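You operate a simulated robot arm through the tools that you are given. There is no shell and no other tool. Be economical: measure what you need, move in short steps, check, and stop when the job is done.

Carry out the task below with a simulated robot arm. There is one attempt and no reset: what you move stays moved.

JOB
Press the cord clamp shut on the black plug and lay it in the green tray.
Fine: leave the slide out.

It is judged by the outcome, as a careful person would: the job done as asked, and still so three seconds after it is handed in. It fails if anything else is knocked over, pushed out of place, dropped, spilled or broken.

ROBOT AND FRAMES
A 7-joint arm with a two-finger parallel gripper, fixed in place. Base frame: the origin is at the foot of the arm, x ahead of it, y to its left, z up; the work surface is at about z = 820. Units: mm, rad, N and s.
Its first joint turns from -2.897 to 2.897 rad. Payload 4.4 kg.
The TCP is the grasp point between the finger pads, 23 mm short of the fingertips. In the tool frame z runs along the fingers and y along their closing line. The gripper opens to 94 mm. The fingers are 38 mm wide and 10 mm thick; the gripper's body (54 by 96 mm) begins 39 mm behind the TCP.
Orientation is that of the tool frame in the base frame, as [roll, pitch, yaw] about the fixed x, y, z axes, in that order (R = Rz(yaw) Ry(pitch) Rx(roll)). With the fingers straight down and closing along the base's y, the tool's x points along the base's -x, its y along +y and its z along -z.

CONTROLS
- The arm moves only by the tool jog_arm. Its argument "commands" is a list of rows, each a list of 3 entries, a list of its own where there are three numbers: the opening, from 0 (shut) to 1 (fully open), then the shift along the base's x, y, z in units of 400 mm (1.0 is 400 mm), then the turn, a rotation vector about the base's x, y, z in units of 60 degrees (1.0 is 60 degrees). In form: [[jaw, [dx, dy, dz], [ax, ay, az]], ...]. A call has 1 to 20 rows; each row is the pose to reach, as a shift and turn from the pose commanded when the call began. A call with a number of a shift or a turn outside -1 to 1 is refused whole. A row lasts 0.2 s, in which the tool goes at most 50 mm and 0.15 rad; a call with a longer step from one row to the next is refused whole, and so is a gripper value outside its range. Where a pose cannot be reached the arm comes as near as it can. A force on the tool above 90 N (or 10 N above the force at the start of the call, whichever is more), or a blocked arm, ends the call early, and 0.2 s more pass. The fingers move at their own pace (about 72 mm/s each) and stop on an object; they squeeze with about 44 N. The grip force told is the motor's: it shows also when the fingers shut on nothing. Time passes only in rows, and 0.2 s behind the last, so rows that repeat a pose let the fingers close. The reply holds the time, the measured pose of the TCP, the force on the tool along the base axes, the opening and the grip force, in the units named above and with some noise.
- Cameras (640 x 400 px; columns grow to the right, rows downward): "scene" is fixed at [399.5, 500, 1568.2]; the picture's right is [-0.59, 0.81, 0.00], its down [0.73, 0.53, -0.43] and it looks along [-0.34, -0.25, -0.91] (base axes); focal length 342 px, centre (320, 200). "wrist" rides on the gripper at [86, 16, -74] in the tool frame; the picture's right is [-0.18, 0.98, 0.00], its down [-0.58, -0.11, -0.81] and it looks along [-0.79, -0.15, 0.59] (tool axes); focal length 243 px, centre (320, 200). There is no depth. A picture from a camera that has moved, and an enlarged one, comes with that camera's place and axes in the base frame and with its lens.
- snapshot(camera): a new picture of that camera. The clock stands still meanwhile.
- inspect(camera, box): a new picture of the part [left, top, right, bottom] of that camera's present view, enlarged. The clock stands still meanwhile.
- job_done(): hands the job in; it is judged then, once.

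Work in short steps. Places have to be worked out from the pictures, the camera data and where the tool is seen: move nearer, look again, correct. Check each grasp and each placing, and mend what went wrong. You have 120 turns and 68 pictures in all, those below and enlarged ones among them. Open the gripper and draw the arm clear of the work before you hand the job in, unless the task says otherwise; then end with one line.

The tools are called as a command line: name --argument value ..., lists and objects as JSON in quotes. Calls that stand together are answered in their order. jog_arm: Moves the arm, as the interface text tells. Its arguments: {"type":"object","properties":{"commands":{"type":"array"}},"required":["commands"]} The other tools are called the same way: snapshot (camera) takes a picture; inspect (camera, box) takes an enlarged picture of a part of a camera's view; job_done () hands the job in.

At the start:

```text
t: 0.0
eef_pos: [178.9, 501.6, 1244.4]
tool_rot: [-3.14, 0.0, -3.14]
wrist_force: [-0.7, 0.0, 0.5]
grip_width: 94.0
grip_force: 0.0
```

scene: 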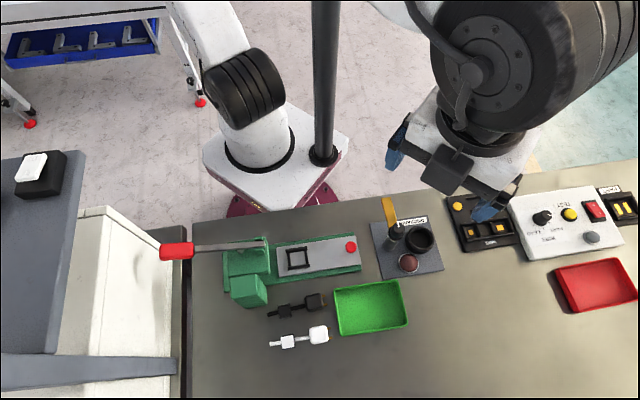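
wrist: 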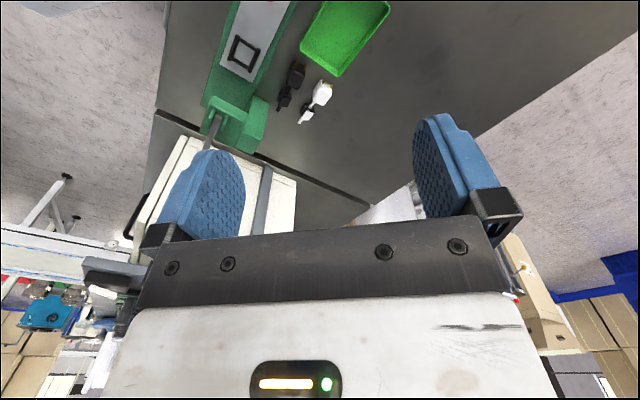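

I'll look closer at the fixture and the plugs before moving.

inspect --camera "scene" --box '[150, 210, 310, 310]'

inspect --camera "scene" --box '[260, 220, 420, 360]'

```text
4.00 times, centred on (230, 260) of scene
camera zoom: at [399.5, 500.0, 1568.2], right [-0.59, 0.81, 0.0], down [0.73, 0.53, -0.43], along [-0.34, -0.25, -0.91], focal length 1368 px, centre (680, -40)
```

zoom: 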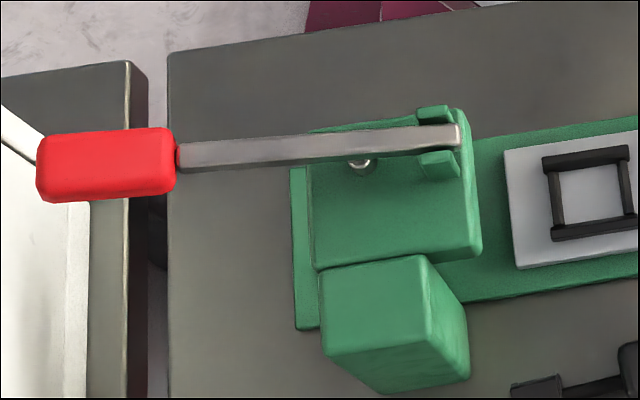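

```text
2.86 times, centred on (340, 290) of scene
camera zoom: at [399.5, 500.0, 1568.2], right [-0.59, 0.81, 0.0], down [0.73, 0.53, -0.43], along [-0.34, -0.25, -0.91], focal length 977 px, centre (263, -57)
```

zoom: 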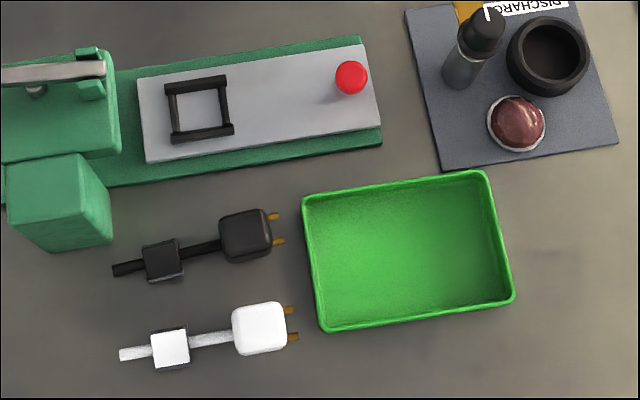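

Black plug's body appears near (321,425) with the clamp near (370,388). The slide axis runs along about (-0.72,0.70), the nest is near (270,345) and the lever points away from it. I'll turn the tool in line with the slide and move nearer for a second view.

jog_arm --commands '[[1, [0.018, -0.041, -0.051], [0, 0, -0.105]], [1, [0.036, -0.083, -0.103], [0, 0, -0.21]], [1, [0.055, -0.124, -0.154], [0, 0, -0.315]], [1, [0.073, -0.166, -0.206], [0, 0, -0.42]], [1, [0.091, -0.207, -0.257], [0, 0, -0.525]], [1, [0.109, -0.249, -0.309], [0, 0, -0.63]], [1, [0.1275, -0.29, -0.36], [0, 0, -0.735]], [1, [0.1275, -0.29, -0.36], [0, 0, -0.735]]]'

snapshot --camera "wrist"

```text
t: 1.8
eef_pos: [232.2, 385.2, 1100.2]
tool_rot: [-3.141, -0.001, 2.37]
wrist_force: [0.0, -0.2, -0.3]
grip_width: 94.1
grip_force: 0.2
```

```text
63 pictures are left
camera wrist: at [180.1, 456.4, 1175.6], right [0.82, 0.58, 0.0], down [0.34, -0.48, 0.81], along [0.47, -0.66, -0.59], focal length 243 px, centre (320, 200)
```

wrist: 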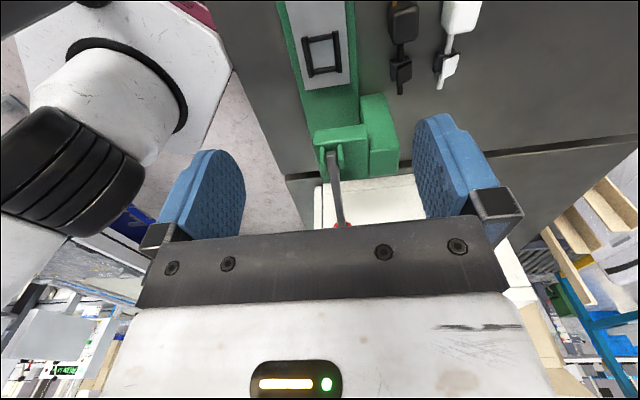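

Triangulating puts the lever hinge near (305,301,960) and the handle near (409,192,982). I'll zoom in on the nest, plugs and tower.

inspect --camera "wrist" --box '[270, 0, 430, 100]'

inspect --camera "wrist" --box '[280, 80, 440, 240]'

snapshot --camera "scene"

```text
4.00 times, centred on (350, 50) of wrist
camera zoom: at [180.1, 456.4, 1175.6], right [0.82, 0.58, 0.0], down [0.34, -0.48, 0.81], along [0.47, -0.66, -0.59], focal length 970 px, centre (200, 800)
```

zoom: 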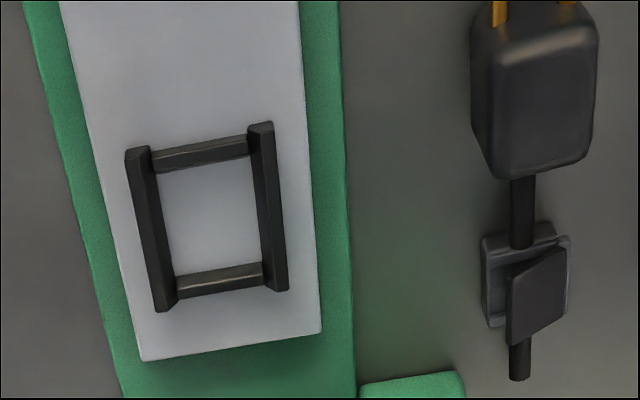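

```text
2.50 times, centred on (360, 160) of wrist
camera zoom: at [180.1, 456.4, 1175.6], right [0.82, 0.58, 0.0], down [0.34, -0.48, 0.81], along [0.47, -0.66, -0.59], focal length 606 px, centre (220, 300)
```

zoom: 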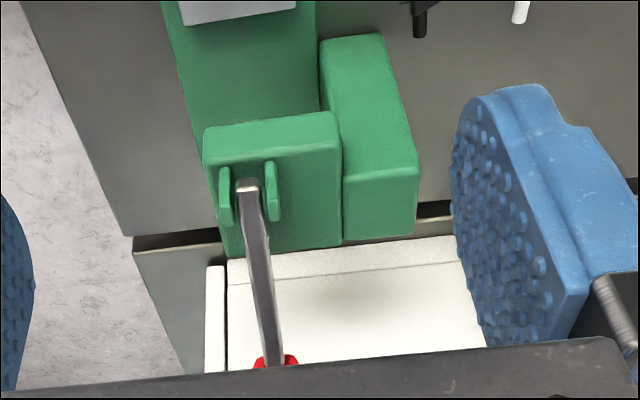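

```text
60 pictures are left
```

scene: 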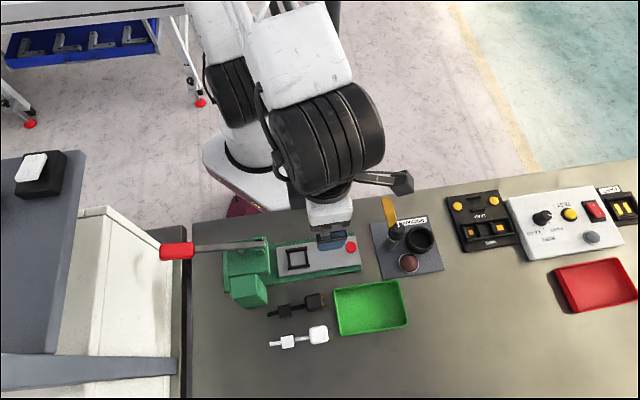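

The clamp is the small box with an open flap, sized for the nest (about 29 mm inside), and the cord would pass over the low end walls. I'll go above the black plug for exact measurements.

jog_arm --commands '[[1, [0.061, 0.022, -0.062], [0, 0, 0]], [1, [0.122, 0.044, -0.125], [0, 0, 0]], [1, [0.184, 0.066, -0.187], [0, 0, 0]], [0.75, [0.245, 0.0875, -0.25], [0, 0, 0]], [0.7, [0.245, 0.0875, -0.25], [0, 0, 0]]]'

snapshot --camera "wrist"

inspect --camera "wrist" --box '[240, 0, 440, 125]'

```text
t: 3.0
eef_pos: [329.2, 422.4, 999.6]
tool_rot: [3.141, -0.002, 2.371]
wrist_force: [0.4, 0.6, 0.1]
grip_width: 65.7
grip_force: 0.0
```

```text
59 pictures are left
camera wrist: at [277.8, 493.4, 1074.2], right [0.82, 0.58, 0.0], down [0.34, -0.48, 0.81], along [0.47, -0.66, -0.59], focal length 243 px, centre (320, 200)
```

wrist: 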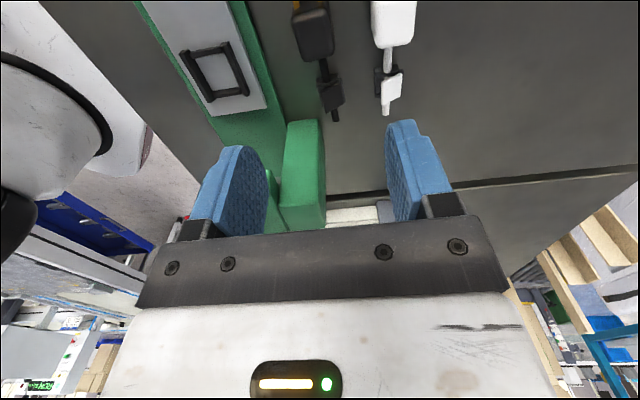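

```text
3.20 times, centred on (340, 62) of wrist
camera zoom: at [277.8, 493.4, 1074.2], right [0.82, 0.58, 0.0], down [0.34, -0.48, 0.81], along [0.47, -0.66, -0.59], focal length 776 px, centre (256, 640)
```

zoom: 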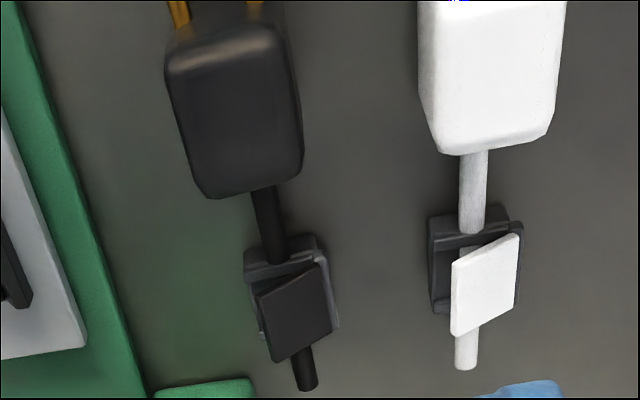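

Black plug body centre is about (323,421), with its axis about 3.6° off the tool's. I'll align and lower to z≈900, then recheck.

jog_arm --commands '[[0.68, [-0.007, -0.001, -0.08], [0, 0, 0.03]], [0.68, [-0.0145, -0.003, -0.16], [0, 0, 0.06]], [0.68, [-0.0145, -0.003, -0.25], [0, 0, 0.06]], [0.68, [-0.0145, -0.003, -0.25], [0, 0, 0.06]]]'

snapshot --camera "wrist"

inspect --camera "scene" --box '[230, 220, 390, 360]'

```text
t: 4.0
eef_pos: [324.6, 418.4, 901.1]
tool_rot: [-3.141, 0.0, 2.436]
wrist_force: [0.5, -0.6, -0.3]
grip_width: 63.7
grip_force: 0.2
```

```text
57 pictures are left
camera wrist: at [268.6, 486.7, 975.9], right [0.78, 0.63, 0.0], down [0.37, -0.46, 0.81], along [0.51, -0.63, -0.59], focal length 243 px, centre (320, 200)
```

wrist: 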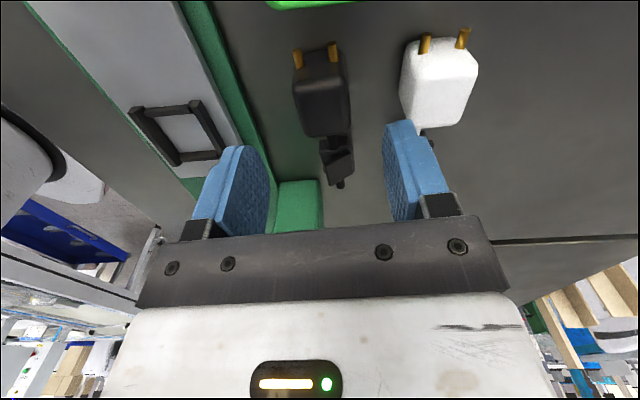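

```text
2.86 times, centred on (310, 290) of scene
camera zoom: at [399.5, 500.0, 1568.2], right [-0.59, 0.81, 0.0], down [0.73, 0.53, -0.43], along [-0.34, -0.25, -0.91], focal length 977 px, centre (349, -57)
```

zoom: 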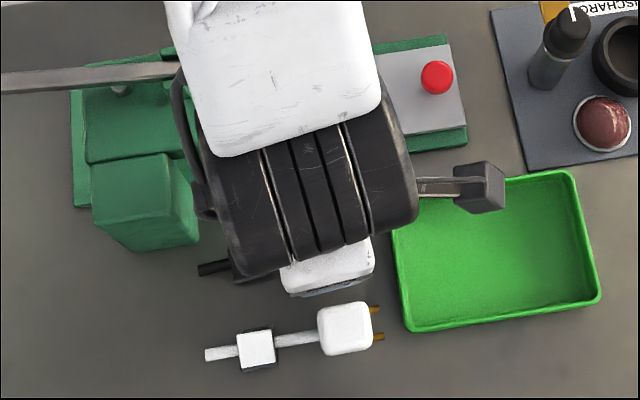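

The body is centred under the TCP laterally and lengthwise. I'll descend to z≈846 and close.

jog_arm --commands '[[0.6, [0, 0, -0.05], [0, 0, 0]], [0.6, [0, 0, -0.1], [0, 0, 0]], [0.6, [0, 0, -0.1375], [0, 0, 0]], [0.6, [0, 0, -0.1375], [0, 0, 0]], [0, [0, 0, -0.1375], [0, 0, 0]], [0, [0, 0, -0.1375], [0, 0, 0]], [0, [0, 0, -0.1375], [0, 0, 0]], [0, [0, 0, -0.1375], [0, 0, 0]]]'

snapshot --camera "wrist"

```text
t: 5.8
eef_pos: [323.7, 419.2, 845.9]
tool_rot: [3.14, 0.001, 2.435]
wrist_force: [-0.7, -0.1, 0.9]
grip_width: 29.3
grip_force: 43.9
```

```text
55 pictures are left
camera wrist: at [267.9, 487.6, 921.4], right [0.78, 0.63, 0.0], down [0.37, -0.46, 0.81], along [0.51, -0.63, -0.59], focal length 243 px, centre (320, 200)
```

wrist: 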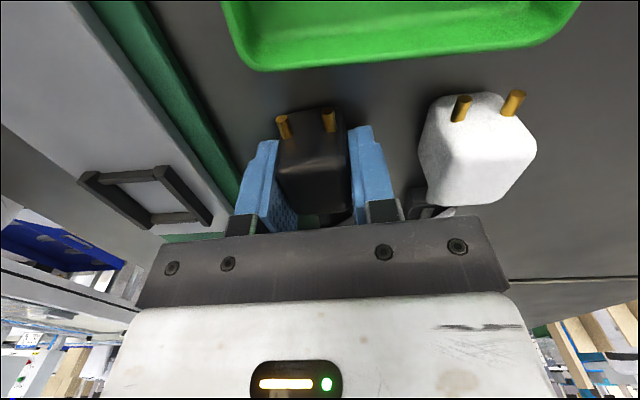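

It's gripped at 29.3 mm. I'll lift straight up 100 mm and check the plug.

jog_arm --commands '[[0, [0, 0, 0.03], [0, 0, 0]], [0, [0, 0, 0.09], [0, 0, 0]], [0, [0, 0, 0.17], [0, 0, 0]], [0, [0, 0, 0.25], [0, 0, 0]], [0, [0, 0, 0.25], [0, 0, 0]]]'

snapshot --camera "wrist"

inspect --camera "scene" --box '[200, 220, 360, 320]'

```text
t: 7.0
eef_pos: [321.9, 418.7, 947.1]
tool_rot: [-3.141, -0.001, 2.436]
wrist_force: [-0.1, -0.5, -0.3]
grip_width: 0.0
grip_force: 42.9
```

```text
54 pictures are left
camera wrist: at [266.2, 486.9, 1021.2], right [0.78, 0.63, 0.0], down [0.37, -0.46, 0.81], along [0.51, -0.63, -0.59], focal length 243 px, centre (320, 200)
```

wrist: 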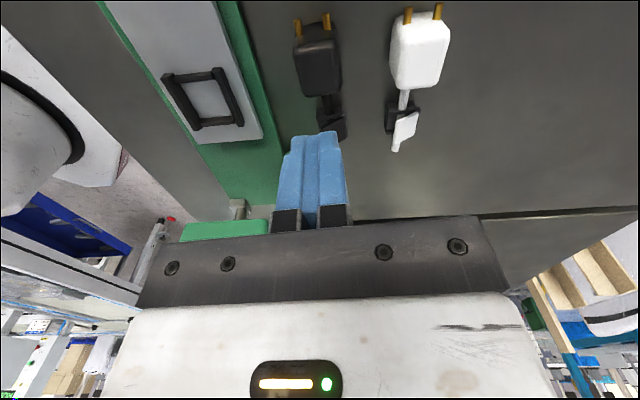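

```text
4.00 times, centred on (280, 270) of scene
camera zoom: at [399.5, 500.0, 1568.2], right [-0.59, 0.81, 0.0], down [0.73, 0.53, -0.43], along [-0.34, -0.25, -0.91], focal length 1368 px, centre (480, -80)
```

zoom: 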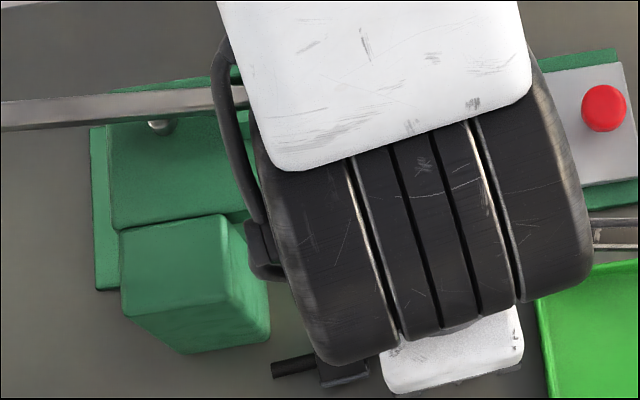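

The plug slipped out of the grip and lies on the table, apparently still upright. I'll zoom in to see its shape and find out why.

inspect --camera "wrist" --box '[260, 0, 420, 100]'

```text
4.00 times, centred on (340, 50) of wrist
camera zoom: at [266.2, 486.9, 1021.2], right [0.78, 0.63, 0.0], down [0.37, -0.46, 0.81], along [0.51, -0.63, -0.59], focal length 970 px, centre (240, 800)
```

zoom: 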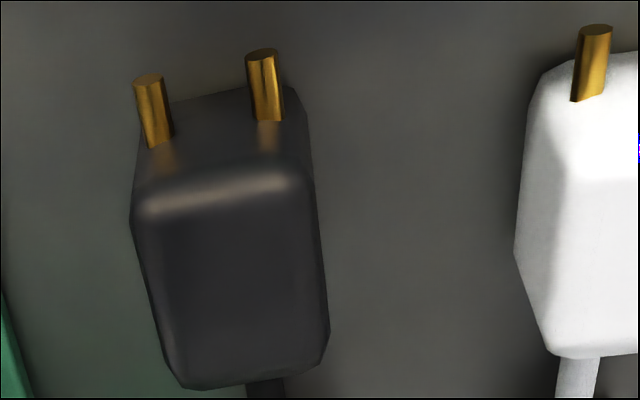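

The body is about 29 wide, 29 long and 38 high. My grip was about 9 mm too far toward the cord, so I'll recentre on it, regrip and lift slowly.

jog_arm --commands '[[0.6, [-0.007, 0.009, 0], [0, 0, 0]], [0.6, [-0.014, 0.018, -0.03], [0, 0, 0]], [0.6, [-0.014, 0.018, -0.1], [0, 0, 0]], [0.6, [-0.014, 0.018, -0.18], [0, 0, 0]], [0.6, [-0.014, 0.018, -0.253], [0, 0, 0]], [0.6, [-0.014, 0.018, -0.253], [0, 0, 0]], [0, [-0.014, 0.018, -0.253], [0, 0, 0]], [0, [-0.014, 0.018, -0.253], [0, 0, 0]], [0, [-0.014, 0.018, -0.253], [0, 0, 0]], [0, [-0.014, 0.018, -0.253], [0, 0, 0]], [0, [-0.014, 0.018, -0.253], [0, 0, 0]], [0, [-0.014, 0.018, -0.253], [0, 0, 0]]]'

snapshot --camera "wrist"

```text
t: 9.6
eef_pos: [316.5, 428.1, 844.5]
tool_rot: [3.141, -0.001, 2.435]
wrist_force: [-0.3, 0.3, -1.2]
grip_width: 29.7
grip_force: 44.9
```

```text
51 pictures are left
camera wrist: at [260.9, 495.6, 920.2], right [0.78, 0.63, 0.0], down [0.37, -0.46, 0.81], along [0.51, -0.63, -0.59], focal length 243 px, centre (320, 200)
```

wrist: 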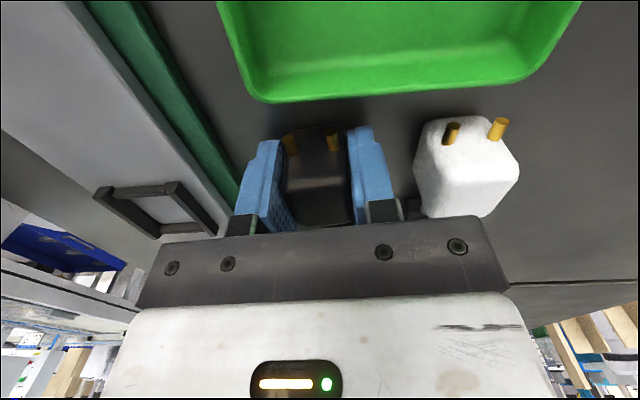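

The grip is now centred, 29.7 mm wide. I'll lift slowly by a few millimetres and read the width.

jog_arm --commands '[[0, [0, 0, 0.004], [0, 0, 0]], [0, [0, 0, 0.008], [0, 0, 0]], [0, [0, 0, 0.014], [0, 0, 0]], [0, [0, 0, 0.02], [0, 0, 0]], [0, [0, 0, 0.025], [0, 0, 0]]]'

snapshot --camera "wrist"

```text
t: 10.8
eef_pos: [317.0, 426.2, 854.6]
tool_rot: [-3.141, 0.001, 2.435]
wrist_force: [0.5, -0.5, -1.3]
grip_width: 29.5
grip_force: 43.6
```

```text
50 pictures are left
camera wrist: at [261.2, 494.7, 930.0], right [0.78, 0.63, 0.0], down [0.37, -0.46, 0.81], along [0.51, -0.63, -0.59], focal length 243 px, centre (320, 200)
```

wrist: 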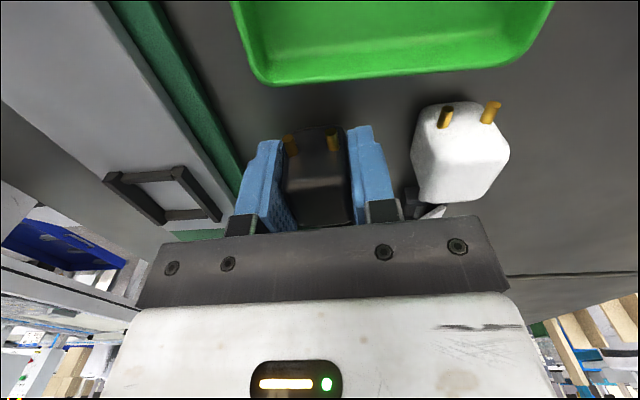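

The plug stays fixed between the fingers this time. I'll keep lifting gently.

jog_arm --commands '[[0, [0, 0, 0.01], [0, 0, 0]], [0, [0, 0, 0.025], [0, 0, 0]], [0, [0, 0, 0.045], [0, 0, 0]], [0, [0, 0, 0.07], [0, 0, 0]], [0, [0, 0, 0.095], [0, 0, 0]], [0, [0, 0, 0.12], [0, 0, 0]], [0, [0, 0, 0.14], [0, 0, 0]], [0, [0, 0, 0.155], [0, 0, 0]], [0, [0, 0, 0.16], [0, 0, 0]]]'

snapshot --camera "wrist"

inspect --camera "scene" --box '[200, 220, 360, 320]'

```text
t: 12.8
eef_pos: [316.7, 425.1, 920.0]
tool_rot: [-3.141, 0.0, 2.434]
wrist_force: [-0.4, 0.5, -1.4]
grip_width: 29.7
grip_force: 44.1
```

```text
49 pictures are left
camera wrist: at [261.4, 493.9, 993.5], right [0.78, 0.63, 0.0], down [0.37, -0.46, 0.81], along [0.51, -0.63, -0.59], focal length 243 px, centre (320, 200)
```

wrist: 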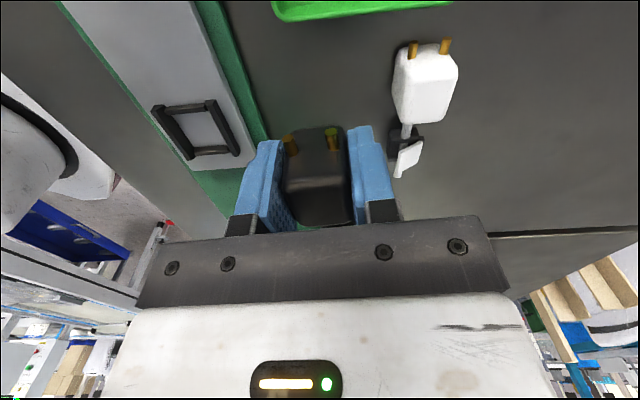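

```text
4.00 times, centred on (280, 270) of scene
camera zoom: at [399.5, 500.0, 1568.2], right [-0.59, 0.81, 0.0], down [0.73, 0.53, -0.43], along [-0.34, -0.25, -0.91], focal length 1368 px, centre (480, -80)
```

zoom: 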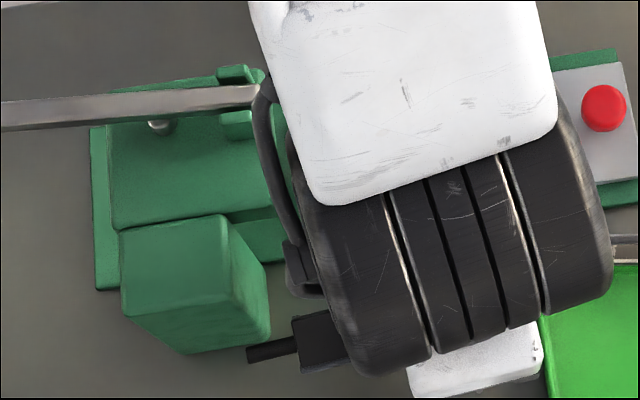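

The plug is firmly held; the clamp centre is about 65 mm ahead of the TCP. The nest centre is near (266.5,342) on an axis of about -45°. I'll move above it with the plug aligned.

jog_arm --commands '[[0, [-0.02, -0.005, 0], [0, 0, -0.008]], [0, [-0.06, -0.02, 0], [0, 0, -0.02]], [0, [-0.105, -0.04, 0], [0, 0, -0.035]], [0, [-0.15, -0.058, 0], [0, 0, -0.05]], [0, [-0.195, -0.076, 0], [0, 0, -0.065]], [0, [-0.228, -0.088, 0], [0, 0, -0.075]], [0, [-0.24, -0.093, 0], [0, 0, -0.078]], [0, [-0.24, -0.093, 0], [0, 0, -0.078]]]'

snapshot --camera "wrist"

snapshot --camera "scene"

```text
t: 14.6
eef_pos: [219.8, 388.4, 918.2]
tool_rot: [3.14, 0.001, 2.354]
wrist_force: [-0.3, -0.1, -0.8]
grip_width: 29.6
grip_force: 44.2
```

```text
47 pictures are left
camera wrist: at [170.4, 460.8, 993.6], right [0.83, 0.56, 0.0], down [0.33, -0.49, 0.81], along [0.45, -0.67, -0.59], focal length 243 px, centre (320, 200)
```

wrist: 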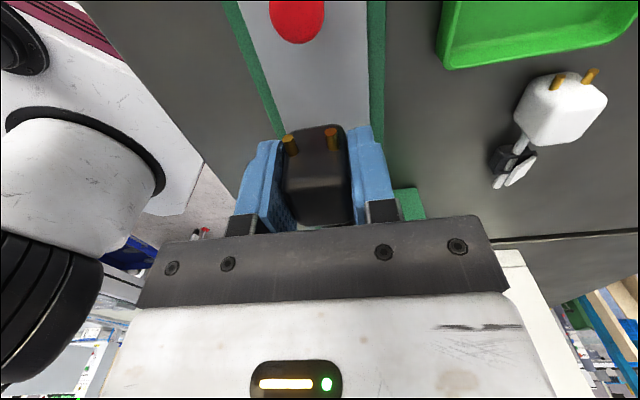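

```text
46 pictures are left
```

scene: 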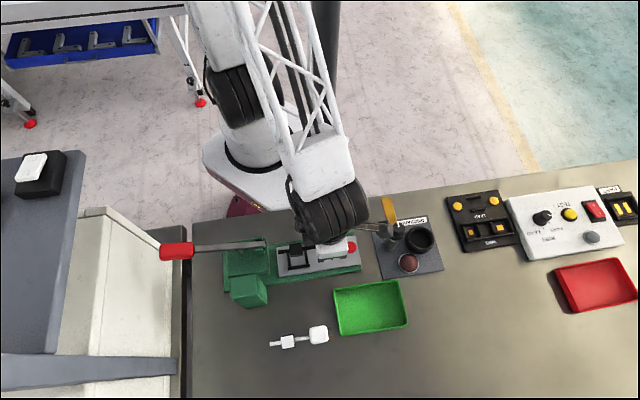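

The scene camera sees the clamp and nest, so I'll zoom in for lateral and lengthwise alignment.

inspect --camera "scene" --box '[260, 230, 340, 280]'

inspect --camera "wrist" --box '[200, 0, 440, 150]'

```text
8.00 times, centred on (300, 255) of scene
camera zoom: at [399.5, 500.0, 1568.2], right [-0.59, 0.81, 0.0], down [0.73, 0.53, -0.43], along [-0.34, -0.25, -0.91], focal length 2735 px, centre (480, -240)
```

zoom: 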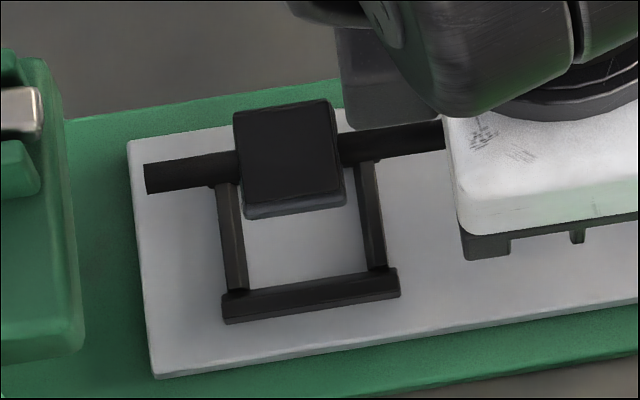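

```text
2.67 times, centred on (320, 75) of wrist
camera zoom: at [170.4, 460.8, 993.6], right [0.83, 0.56, 0.0], down [0.33, -0.49, 0.81], along [0.45, -0.67, -0.59], focal length 647 px, centre (320, 533)
```

zoom: 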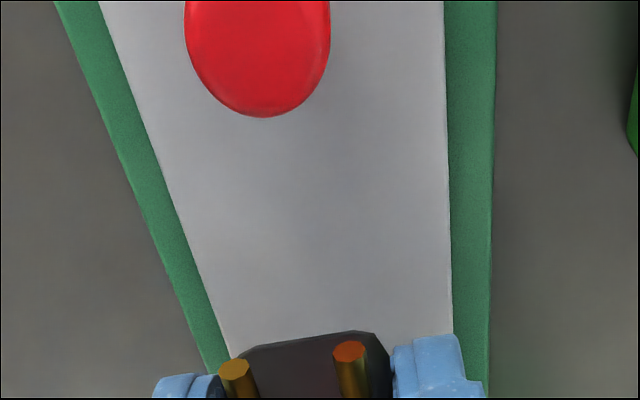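

By projection the clamp lands almost centred in the nest. I'll lower to just above the walls and check again.

jog_arm --commands '[[0, [0, 0, -0.02], [0, 0, 0]], [0, [0, 0, -0.045], [0, 0, 0]], [0, [0, 0, -0.07], [0, 0, 0]], [0, [0, 0, -0.09], [0, 0, 0]], [0, [0, 0, -0.1], [0, 0, 0]], [0, [0, 0, -0.1], [0, 0, 0]]]'

inspect --camera "scene" --box '[260, 230, 340, 280]'

```text
t: 16.0
eef_pos: [220.9, 390.4, 879.1]
tool_rot: [-3.141, 0.0, 2.353]
wrist_force: [-0.1, 0.4, -1.4]
grip_width: 29.6
grip_force: 43.6
```

```text
8.00 times, centred on (300, 255) of scene
camera zoom: at [399.5, 500.0, 1568.2], right [-0.59, 0.81, 0.0], down [0.73, 0.53, -0.43], along [-0.34, -0.25, -0.91], focal length 2735 px, centre (480, -240)
```

zoom: 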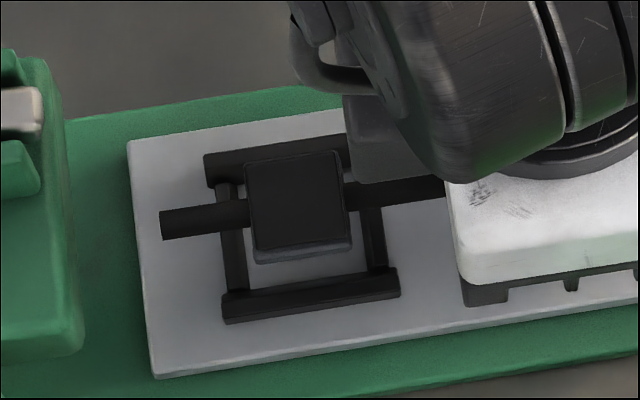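

The clamp is centred over the nest in both directions with about 4 mm to spare, so I'll lower gently until it touches.

jog_arm --commands '[[0, [0, 0, -0.015], [0, 0, 0]], [0, [0, 0, -0.03], [0, 0, 0]], [0, [0, 0, -0.04], [0, 0, 0]], [0, [0, 0, -0.045], [0, 0, 0]], [0, [0, 0, -0.045], [0, 0, 0]]]'

inspect --camera "scene" --box '[260, 230, 340, 280]'

```text
t: 17.2
eef_pos: [221.0, 389.4, 862.2]
tool_rot: [3.139, 0.0, 2.353]
wrist_force: [-6.5, -8.5, 39.2]
grip_width: 29.6
grip_force: 44.0
```

```text
8.00 times, centred on (300, 255) of scene
camera zoom: at [399.5, 500.0, 1568.2], right [-0.59, 0.81, 0.0], down [0.73, 0.53, -0.43], along [-0.34, -0.25, -0.91], focal length 2735 px, centre (480, -240)
```

zoom: 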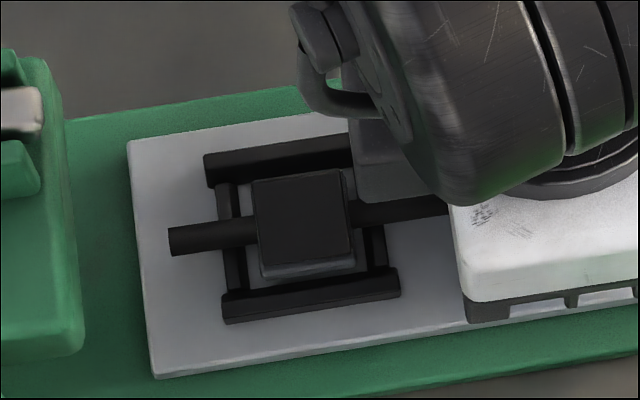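

It has seated (39 N upward) with the clamp inside the nest. I'll ease off, open, and rise clear.

jog_arm --commands '[[0, [0, 0, 0.003], [0, 0, 0]], [0.5, [0, 0, 0.003], [0, 0, 0]], [0.5, [0, 0, 0.003], [0, 0, 0]], [0.5, [0, 0, 0.02], [0, 0, 0]], [0.5, [0, 0, 0.08], [0, 0, 0]], [0.5, [0, 0, 0.17], [0, 0, 0]], [0.5, [-0.02, 0.02, 0.28], [0, 0, 0]], [0.5, [-0.1, 0.1, 0.32], [0, 0, 0]], [0.5, [-0.12, 0.12, 0.32], [0, 0, 0]]]'

snapshot --camera "wrist"

inspect --camera "scene" --box '[220, 200, 380, 300]'

```text
t: 19.2
eef_pos: [169.6, 436.2, 989.9]
tool_rot: [3.141, 0.0, 2.353]
wrist_force: [1.4, 0.4, -0.2]
grip_width: 47.0
grip_force: 0.0
```

```text
41 pictures are left
camera wrist: at [120.4, 509.2, 1064.8], right [0.83, 0.56, 0.0], down [0.33, -0.49, 0.81], along [0.45, -0.67, -0.59], focal length 243 px, centre (320, 200)
```

wrist: 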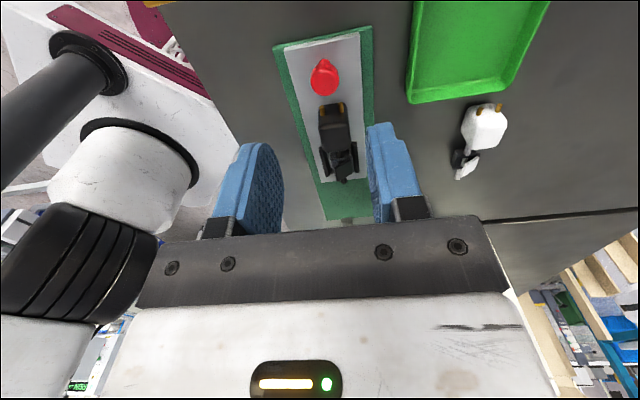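

```text
4.00 times, centred on (300, 250) of scene
camera zoom: at [399.5, 500.0, 1568.2], right [-0.59, 0.81, 0.0], down [0.73, 0.53, -0.43], along [-0.34, -0.25, -0.91], focal length 1368 px, centre (400, 0)
```

zoom: 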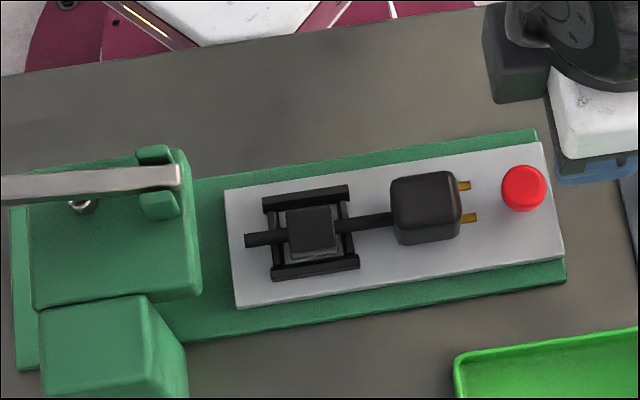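

The clamp sits well inside the nest, and the knob is near (183.5,423.5). I'll grasp it with the plug body and prongs clear of the fingers.

jog_arm --commands '[[0.5, [0.014, -0.012, -0.07], [0, 0, 0]], [0.5, [0.028, -0.025, -0.15], [0, 0, 0]], [0.5, [0.028, -0.025, -0.22], [0, 0, 0]], [0.5, [0.028, -0.025, -0.28], [0, 0, 0]], [0.5, [0.028, -0.025, -0.312], [0, 0, 0]], [0.5, [0.028, -0.025, -0.312], [0, 0, 0]]]'

snapshot --camera "wrist"

inspect --camera "scene" --box '[260, 200, 420, 300]'

```text
t: 20.7
eef_pos: [184.0, 432.4, 868.8]
tool_rot: [3.131, -0.005, 2.351]
wrist_force: [-1.3, 3.0, 1.1]
grip_width: 47.1
grip_force: 0.1
stopped in row 6: the force on the tool passed its limit (the readings are from after the stop); the commanded pose is now the measured one
```

```text
39 pictures are left
camera wrist: at [133.9, 503.5, 944.5], right [0.83, 0.56, 0.01], down [0.33, -0.5, 0.8], along [0.45, -0.66, -0.6], focal length 243 px, centre (320, 200)
```

wrist: 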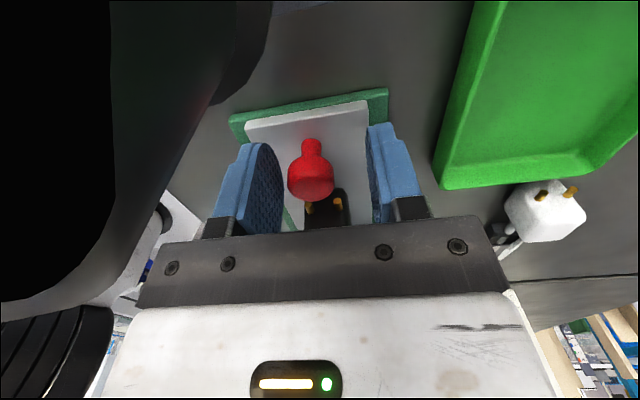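

```text
4.00 times, centred on (340, 250) of scene
camera zoom: at [399.5, 500.0, 1568.2], right [-0.59, 0.81, 0.0], down [0.73, 0.53, -0.43], along [-0.34, -0.25, -0.91], focal length 1368 px, centre (240, 0)
```

zoom: 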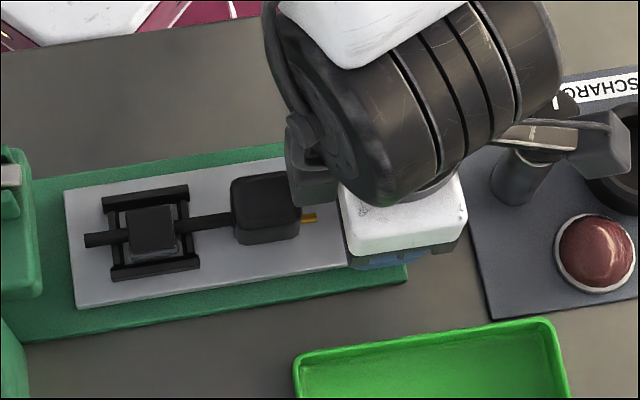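

A contact stopped the descent at z=869, and the camera bracket seems to be near the black post on the DISCHARGE board. I'll look there before moving.

inspect --camera "scene" --box '[350, 190, 460, 290]'

```text
4.00 times, centred on (405, 240) of scene
camera zoom: at [399.5, 500.0, 1568.2], right [-0.59, 0.81, 0.0], down [0.73, 0.53, -0.43], along [-0.34, -0.25, -0.91], focal length 1368 px, centre (-20, 40)
```

zoom: 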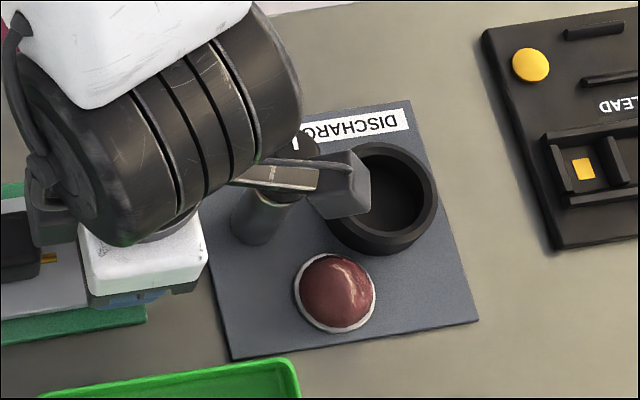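

The camera bracket came down on that post. I'll back straight up and check that it's still in place.

jog_arm --commands '[[0.5, [0, 0, 0.04], [0, 0, 0]], [0.5, [0, 0, 0.12], [0, 0, 0]], [0.5, [0, 0, 0.22], [0, 0, 0]], [0.5, [0, 0, 0.32], [0, 0, 0]], [0.5, [0.06, -0.06, 0.36], [0, 0, 0]], [0.5, [0.12, -0.12, 0.36], [0, 0, 0]]]'

inspect --camera "scene" --box '[260, 180, 470, 310]'

```text
t: 22.1
eef_pos: [232.0, 383.7, 1012.2]
tool_rot: [3.131, -0.005, 2.351]
wrist_force: [0.8, -0.5, -0.3]
grip_width: 47.0
grip_force: 0.1
```

```text
3.05 times, centred on (365, 245) of scene
camera zoom: at [399.5, 500.0, 1568.2], right [-0.59, 0.81, 0.0], down [0.73, 0.53, -0.43], along [-0.34, -0.25, -0.91], focal length 1042 px, centre (183, 63)
```

zoom: 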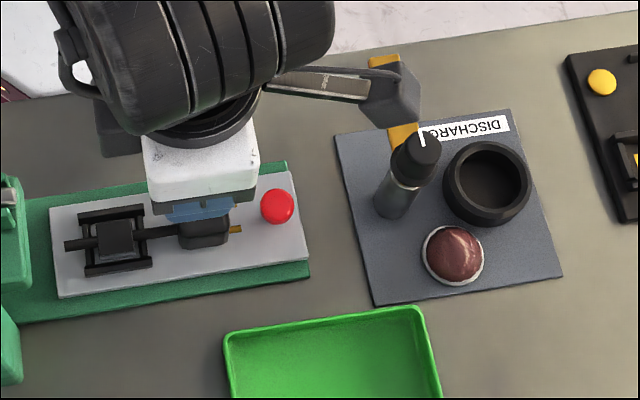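

The post stands exactly where it was. For the knob I'll yaw the tool 25° so the camera bracket clears the post, and set the fingers 8 mm outward of the knob centre so they miss the prongs.

jog_arm --commands '[[0.5, [-0.02, 0.02, 0], [0, 0, -0.1]], [0.5, [-0.05, 0.045, 0], [0, 0, -0.21]], [0.5, [-0.09, 0.08, -0.03], [0, 0, -0.32]], [0.5, [-0.135, 0.114, -0.1], [0, 0, -0.417]], [0.5, [-0.135, 0.114, -0.2], [0, 0, -0.417]], [0.5, [-0.135, 0.114, -0.3], [0, 0, -0.417]], [0.5, [-0.135, 0.114, -0.3], [0, 0, -0.417]]]'

snapshot --camera "wrist"

inspect --camera "scene" --box '[260, 180, 470, 310]'

```text
t: 23.7
eef_pos: [179.0, 428.3, 893.2]
tool_rot: [3.13, -0.007, 1.913]
wrist_force: [0.6, -0.3, 0.1]
grip_width: 47.1
grip_force: 0.0
```

```text
35 pictures are left
camera wrist: at [163.8, 513.8, 969.7], right [0.99, 0.16, 0.01], down [0.09, -0.59, 0.8], along [0.13, -0.79, -0.6], focal length 243 px, centre (320, 200)
```

wrist: 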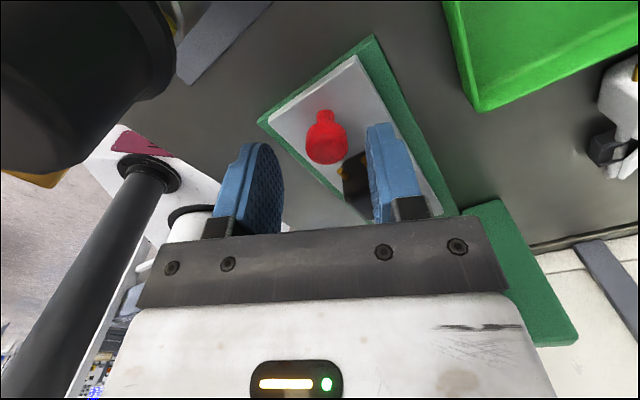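

```text
3.05 times, centred on (365, 245) of scene
camera zoom: at [399.5, 500.0, 1568.2], right [-0.59, 0.81, 0.0], down [0.73, 0.53, -0.43], along [-0.34, -0.25, -0.91], focal length 1042 px, centre (183, 63)
```

zoom: 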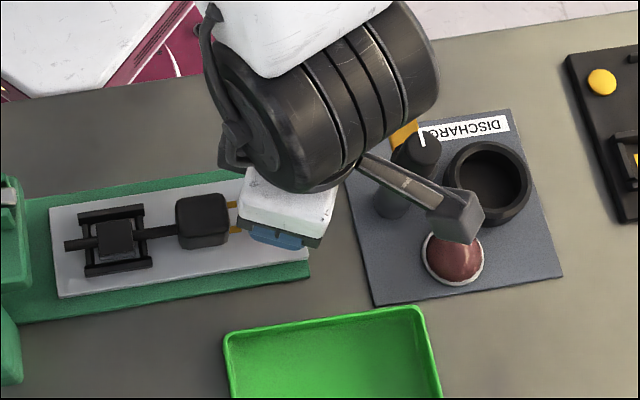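

The bracket now passes clear of the post and the knob lies between the fingers. I'll descend to knob height and close softly.

jog_arm --commands '[[0.42, [0, 0, -0.02], [0, 0, 0]], [0.42, [0, 0, -0.045], [0, 0, 0]], [0.42, [0, 0, -0.067], [0, 0, 0]], [0.42, [0, 0, -0.067], [0, 0, 0]]]'

snapshot --camera "wrist"

```text
t: 24.7
eef_pos: [179.0, 429.0, 867.3]
tool_rot: [3.132, -0.005, 1.915]
wrist_force: [-0.5, 0.1, 0.0]
grip_width: 39.5
grip_force: 0.0
```

```text
33 pictures are left
camera wrist: at [163.4, 514.5, 942.0], right [0.99, 0.16, 0.01], down [0.09, -0.59, 0.8], along [0.13, -0.79, -0.6], focal length 243 px, centre (320, 200)
```

wrist: 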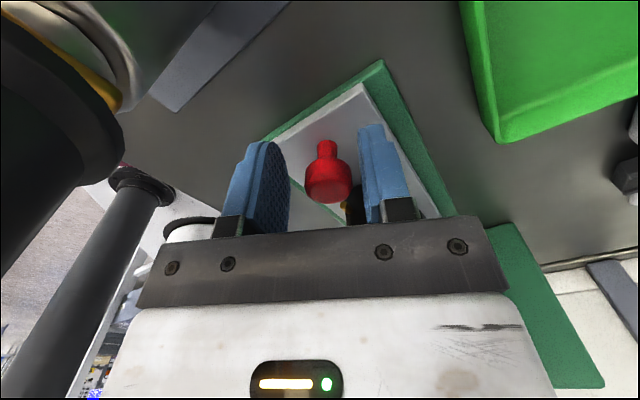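

The knob head is between the pads at TCP height; I'll close on it.

jog_arm --commands '[[0, [0, 0, 0], [0, 0, 0]], [0, [0, 0, 0], [0, 0, 0]], [0, [0, 0, 0], [0, 0, 0]], [0, [0, 0, 0], [0, 0, 0]]]'

```text
t: 25.3
eef_pos: [181.5, 429.8, 867.1]
tool_rot: [3.127, -0.006, 1.912]
wrist_force: [49.7, 2.5, -16.3]
grip_width: 23.7
grip_force: 43.9
stopped in row 2: the force on the tool passed its limit (the readings are from after the stop); the commanded pose is now the measured one
```

The knob is gripped at 23.7 mm but a little off-centre, giving a side load. I'll shift about 2.5 mm to relieve it.

jog_arm --commands '[[0, [0.003, 0.001, 0], [0, 0, 0]], [0, [0.006, 0.002, 0], [0, 0, 0]], [0, [0.006, 0.002, 0], [0, 0, 0]]]'

```text
t: 26.1
eef_pos: [181.0, 430.6, 867.8]
tool_rot: [3.13, -0.007, 1.915]
wrist_force: [-7.6, -6.9, -2.9]
grip_width: 23.7
grip_force: 45.2
```

The load is relieved. I'll push the slide in, the first 60 mm gently.

jog_arm --commands '[[0, [0.006, -0.006, 0], [0, 0, 0]], [0, [0.018, -0.018, 0], [0, 0, 0]], [0, [0.034, -0.034, 0], [0, 0, 0]], [0, [0.052, -0.052, 0], [0, 0, 0]], [0, [0.07, -0.07, 0], [0, 0, 0]], [0, [0.088, -0.088, 0], [0, 0, 0]], [0, [0.1055, -0.1065, 0], [0, 0, 0]], [0, [0.1055, -0.1065, 0], [0, 0, 0]]]'

inspect --camera "scene" --box '[200, 180, 400, 310]'

```text
t: 27.9
eef_pos: [224.3, 386.9, 866.8]
tool_rot: [3.131, -0.005, 1.915]
wrist_force: [-40.5, -40.4, -26.7]
grip_width: 23.8
grip_force: 44.8
```

```text
3.08 times, centred on (300, 245) of scene
camera zoom: at [399.5, 500.0, 1568.2], right [-0.59, 0.81, 0.0], down [0.73, 0.53, -0.43], along [-0.34, -0.25, -0.91], focal length 1052 px, centre (382, 62)
```

zoom: 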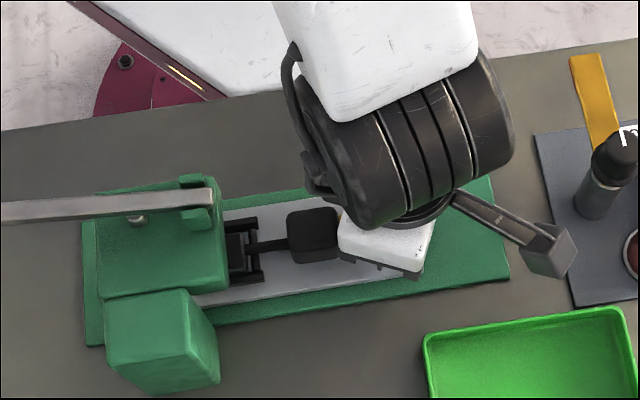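

The slide follows with some side load, so I'll correct about 1.5 mm sideways and keep pushing until it stops.

jog_arm --commands '[[0, [-0.004, -0.004, -0.002], [0, 0, 0]], [0, [0.008, -0.016, -0.002], [0, 0, 0]], [0, [0.022, -0.031, -0.002], [0, 0, 0]], [0, [0.036, -0.046, -0.002], [0, 0, 0]], [0, [0.048, -0.058, -0.002], [0, 0, 0]], [0, [0.0585, -0.069, -0.002], [0, 0, 0]], [0, [0.0585, -0.069, -0.002], [0, 0, 0]]]'

inspect --camera "scene" --box '[200, 180, 400, 310]'

```text
t: 29.5
eef_pos: [248.2, 361.2, 867.0]
tool_rot: [3.127, -0.008, 1.912]
wrist_force: [21.2, 17.6, -9.6]
grip_width: 23.8
grip_force: 44.3
```

```text
3.08 times, centred on (300, 245) of scene
camera zoom: at [399.5, 500.0, 1568.2], right [-0.59, 0.81, 0.0], down [0.73, 0.53, -0.43], along [-0.34, -0.25, -0.91], focal length 1052 px, centre (382, 62)
```

zoom: 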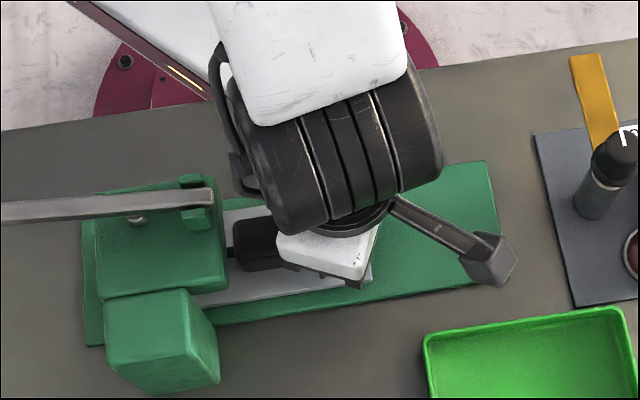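

95 mm in, with no end-stop force yet and a small gap left between the plug body and the head. I'll creep on in small steps, watching the force.

jog_arm --commands '[[0, [0.005, -0.002, 0], [0, 0, 0]], [0, [0.0085, -0.0057, 0], [0, 0, 0]], [0, [0.0085, -0.0057, 0], [0, 0, 0]]]'

```text
t: 30.3
eef_pos: [252.6, 359.7, 867.5]
tool_rot: [3.127, -0.009, 1.913]
wrist_force: [-4.2, 37.2, 9.4]
grip_width: 24.0
grip_force: 45.1
```

Resistance along the slide is now about 29 N, so I'll add 2 mm to confirm the stop.

jog_arm --commands '[[0, [0.0035, -0.0035, 0], [0, 0, 0]], [0, [0.0035, -0.0035, 0], [0, 0, 0]]]'

inspect --camera "scene" --box '[220, 220, 320, 290]'

```text
t: 30.9
eef_pos: [252.7, 356.8, 865.9]
tool_rot: [3.129, -0.006, 1.915]
wrist_force: [-18.9, 32.1, 9.9]
grip_width: 23.7
grip_force: 45.2
```

```text
5.71 times, centred on (270, 255) of scene
camera zoom: at [399.5, 500.0, 1568.2], right [-0.59, 0.81, 0.0], down [0.73, 0.53, -0.43], along [-0.34, -0.25, -0.91], focal length 1954 px, centre (606, -114)
```

zoom: 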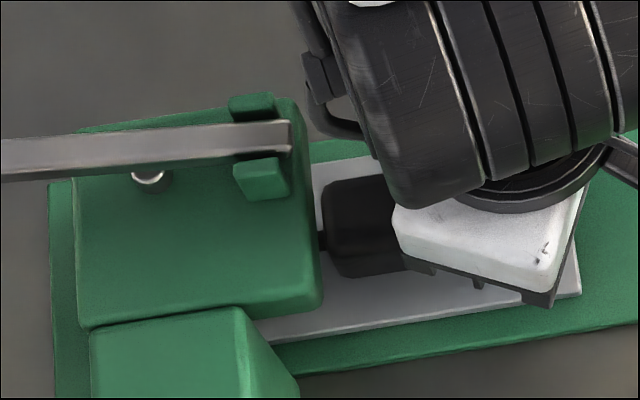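

jog_arm --commands '[[0, [0.004, -0.004, 0], [0, 0, 0]], [0, [0.007, -0.007, 0], [0, 0, 0]], [0, [0.007, -0.007, 0], [0, 0, 0]]]'

```text
t: 31.7
eef_pos: [254.8, 352.6, 865.0]
tool_rot: [3.132, -0.004, 1.915]
wrist_force: [-66.1, 16.6, 6.3]
grip_width: 23.7
grip_force: 44.6
```

inspect --camera "scene" --box '[220, 220, 320, 290]'

snapshot --camera "wrist"

```text
5.71 times, centred on (270, 255) of scene
camera zoom: at [399.5, 500.0, 1568.2], right [-0.59, 0.81, 0.0], down [0.73, 0.53, -0.43], along [-0.34, -0.25, -0.91], focal length 1954 px, centre (606, -114)
```

zoom: 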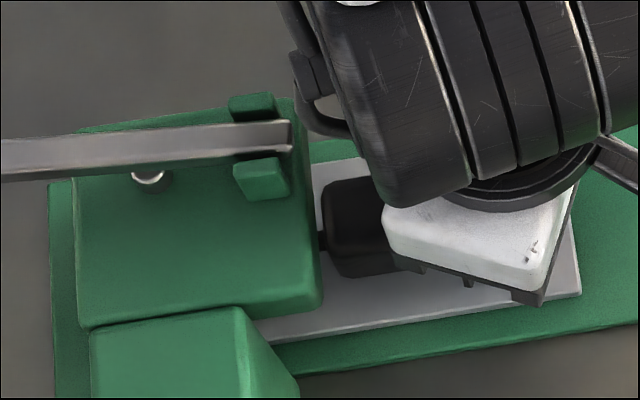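

```text
28 pictures are left
camera wrist: at [239.5, 438.8, 940.7], right [0.99, 0.16, 0.01], down [0.09, -0.59, 0.8], along [0.13, -0.79, -0.6], focal length 243 px, centre (320, 200)
```

wrist: 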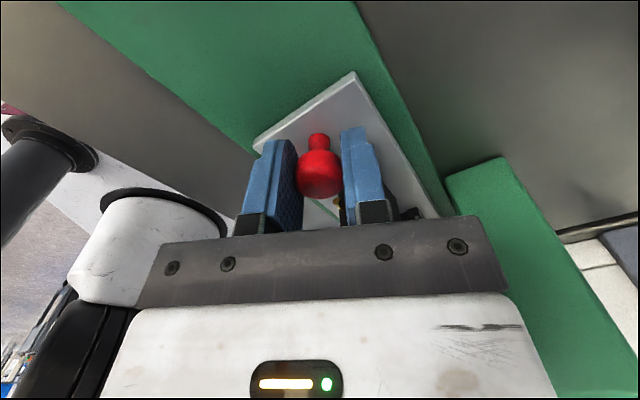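

The plate corner is in the same place in both pictures, so the slide is at its stop and only the fingers crept on the knob. I'll unload, open, and rise straight up.

jog_arm --commands '[[0, [-0.007, 0.007, 0], [0, 0, 0]], [0.4, [-0.008, 0.008, 0], [0, 0, 0]], [0.4, [-0.008, 0.008, 0], [0, 0, 0]], [0.4, [-0.012, 0.012, 0.03], [0, 0, 0]], [0.4, [-0.03, 0.03, 0.11], [0, 0, 0]], [0.4, [-0.03, 0.03, 0.22], [0, 0, 0]], [0.4, [-0.03, 0.03, 0.33], [0, 0, 0]], [0.4, [-0.03, 0.03, 0.45], [0, 0, 0]], [0.4, [-0.03, 0.03, 0.55], [0, 0, 0]]]'

inspect --camera "scene" --box '[150, 200, 350, 325]'

```text
t: 33.7
eef_pos: [242.5, 367.9, 1085.5]
tool_rot: [3.128, -0.008, 1.914]
wrist_force: [-0.9, 0.3, 0.2]
grip_width: 37.6
grip_force: 0.1
```

```text
3.20 times, centred on (250, 262) of scene
camera zoom: at [399.5, 500.0, 1568.2], right [-0.59, 0.81, 0.0], down [0.73, 0.53, -0.43], along [-0.34, -0.25, -0.91], focal length 1094 px, centre (544, 0)
```

zoom: 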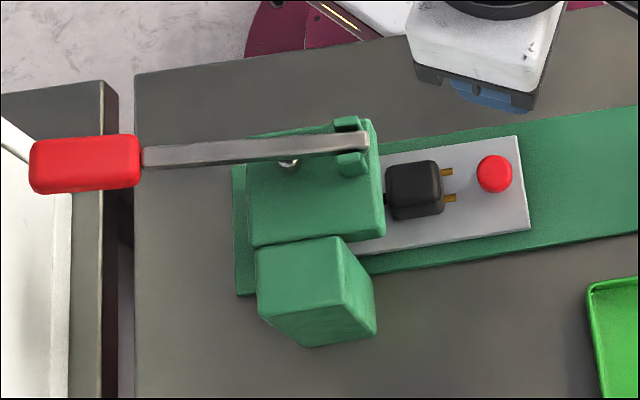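

The slide is fully in and the plug is undisturbed. Next I'll move above the lever handle near (405,196), staying high and turning back in line with the lever.

jog_arm --commands '[[0.2, [0.05, -0.055, 0], [0, 0, 0.06]], [0, [0.11, -0.12, 0], [0, 0, 0.12]], [0, [0.18, -0.19, 0], [0, 0, 0.2]], [0, [0.25, -0.265, 0], [0, 0, 0.28]], [0, [0.32, -0.34, 0], [0, 0, 0.35]], [0, [0.385, -0.405, 0], [0, 0, 0.417]], [0, [0.394, -0.4175, 0], [0, 0, 0.417]], [0, [0.394, -0.4175, 0], [0, 0, 0.417]]]'

snapshot --camera "wrist"

snapshot --camera "scene"

```text
t: 35.5
eef_pos: [399.9, 199.4, 1086.4]
tool_rot: [3.126, -0.008, 2.351]
wrist_force: [0.2, -0.4, -0.9]
grip_width: 0.0
grip_force: 42.3
```

```text
26 pictures are left
camera wrist: at [350.4, 270.4, 1162.6], right [0.83, 0.56, 0.01], down [0.33, -0.5, 0.8], along [0.45, -0.66, -0.6], focal length 243 px, centre (320, 200)
```

wrist: 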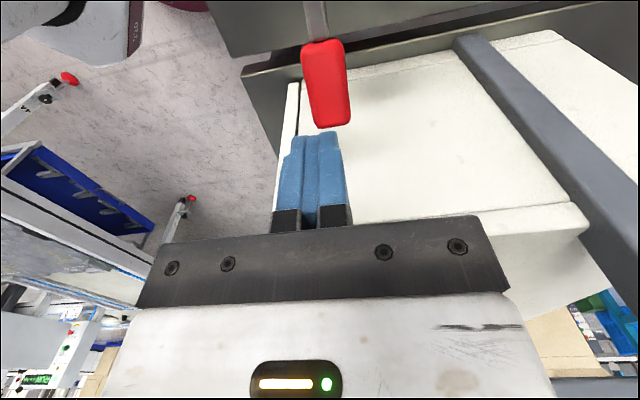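

```text
25 pictures are left
```

scene: 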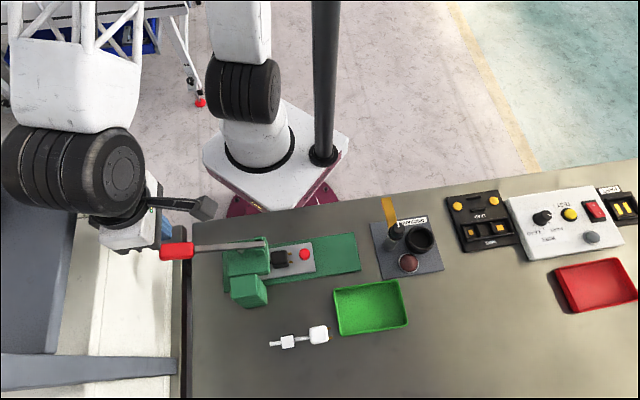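

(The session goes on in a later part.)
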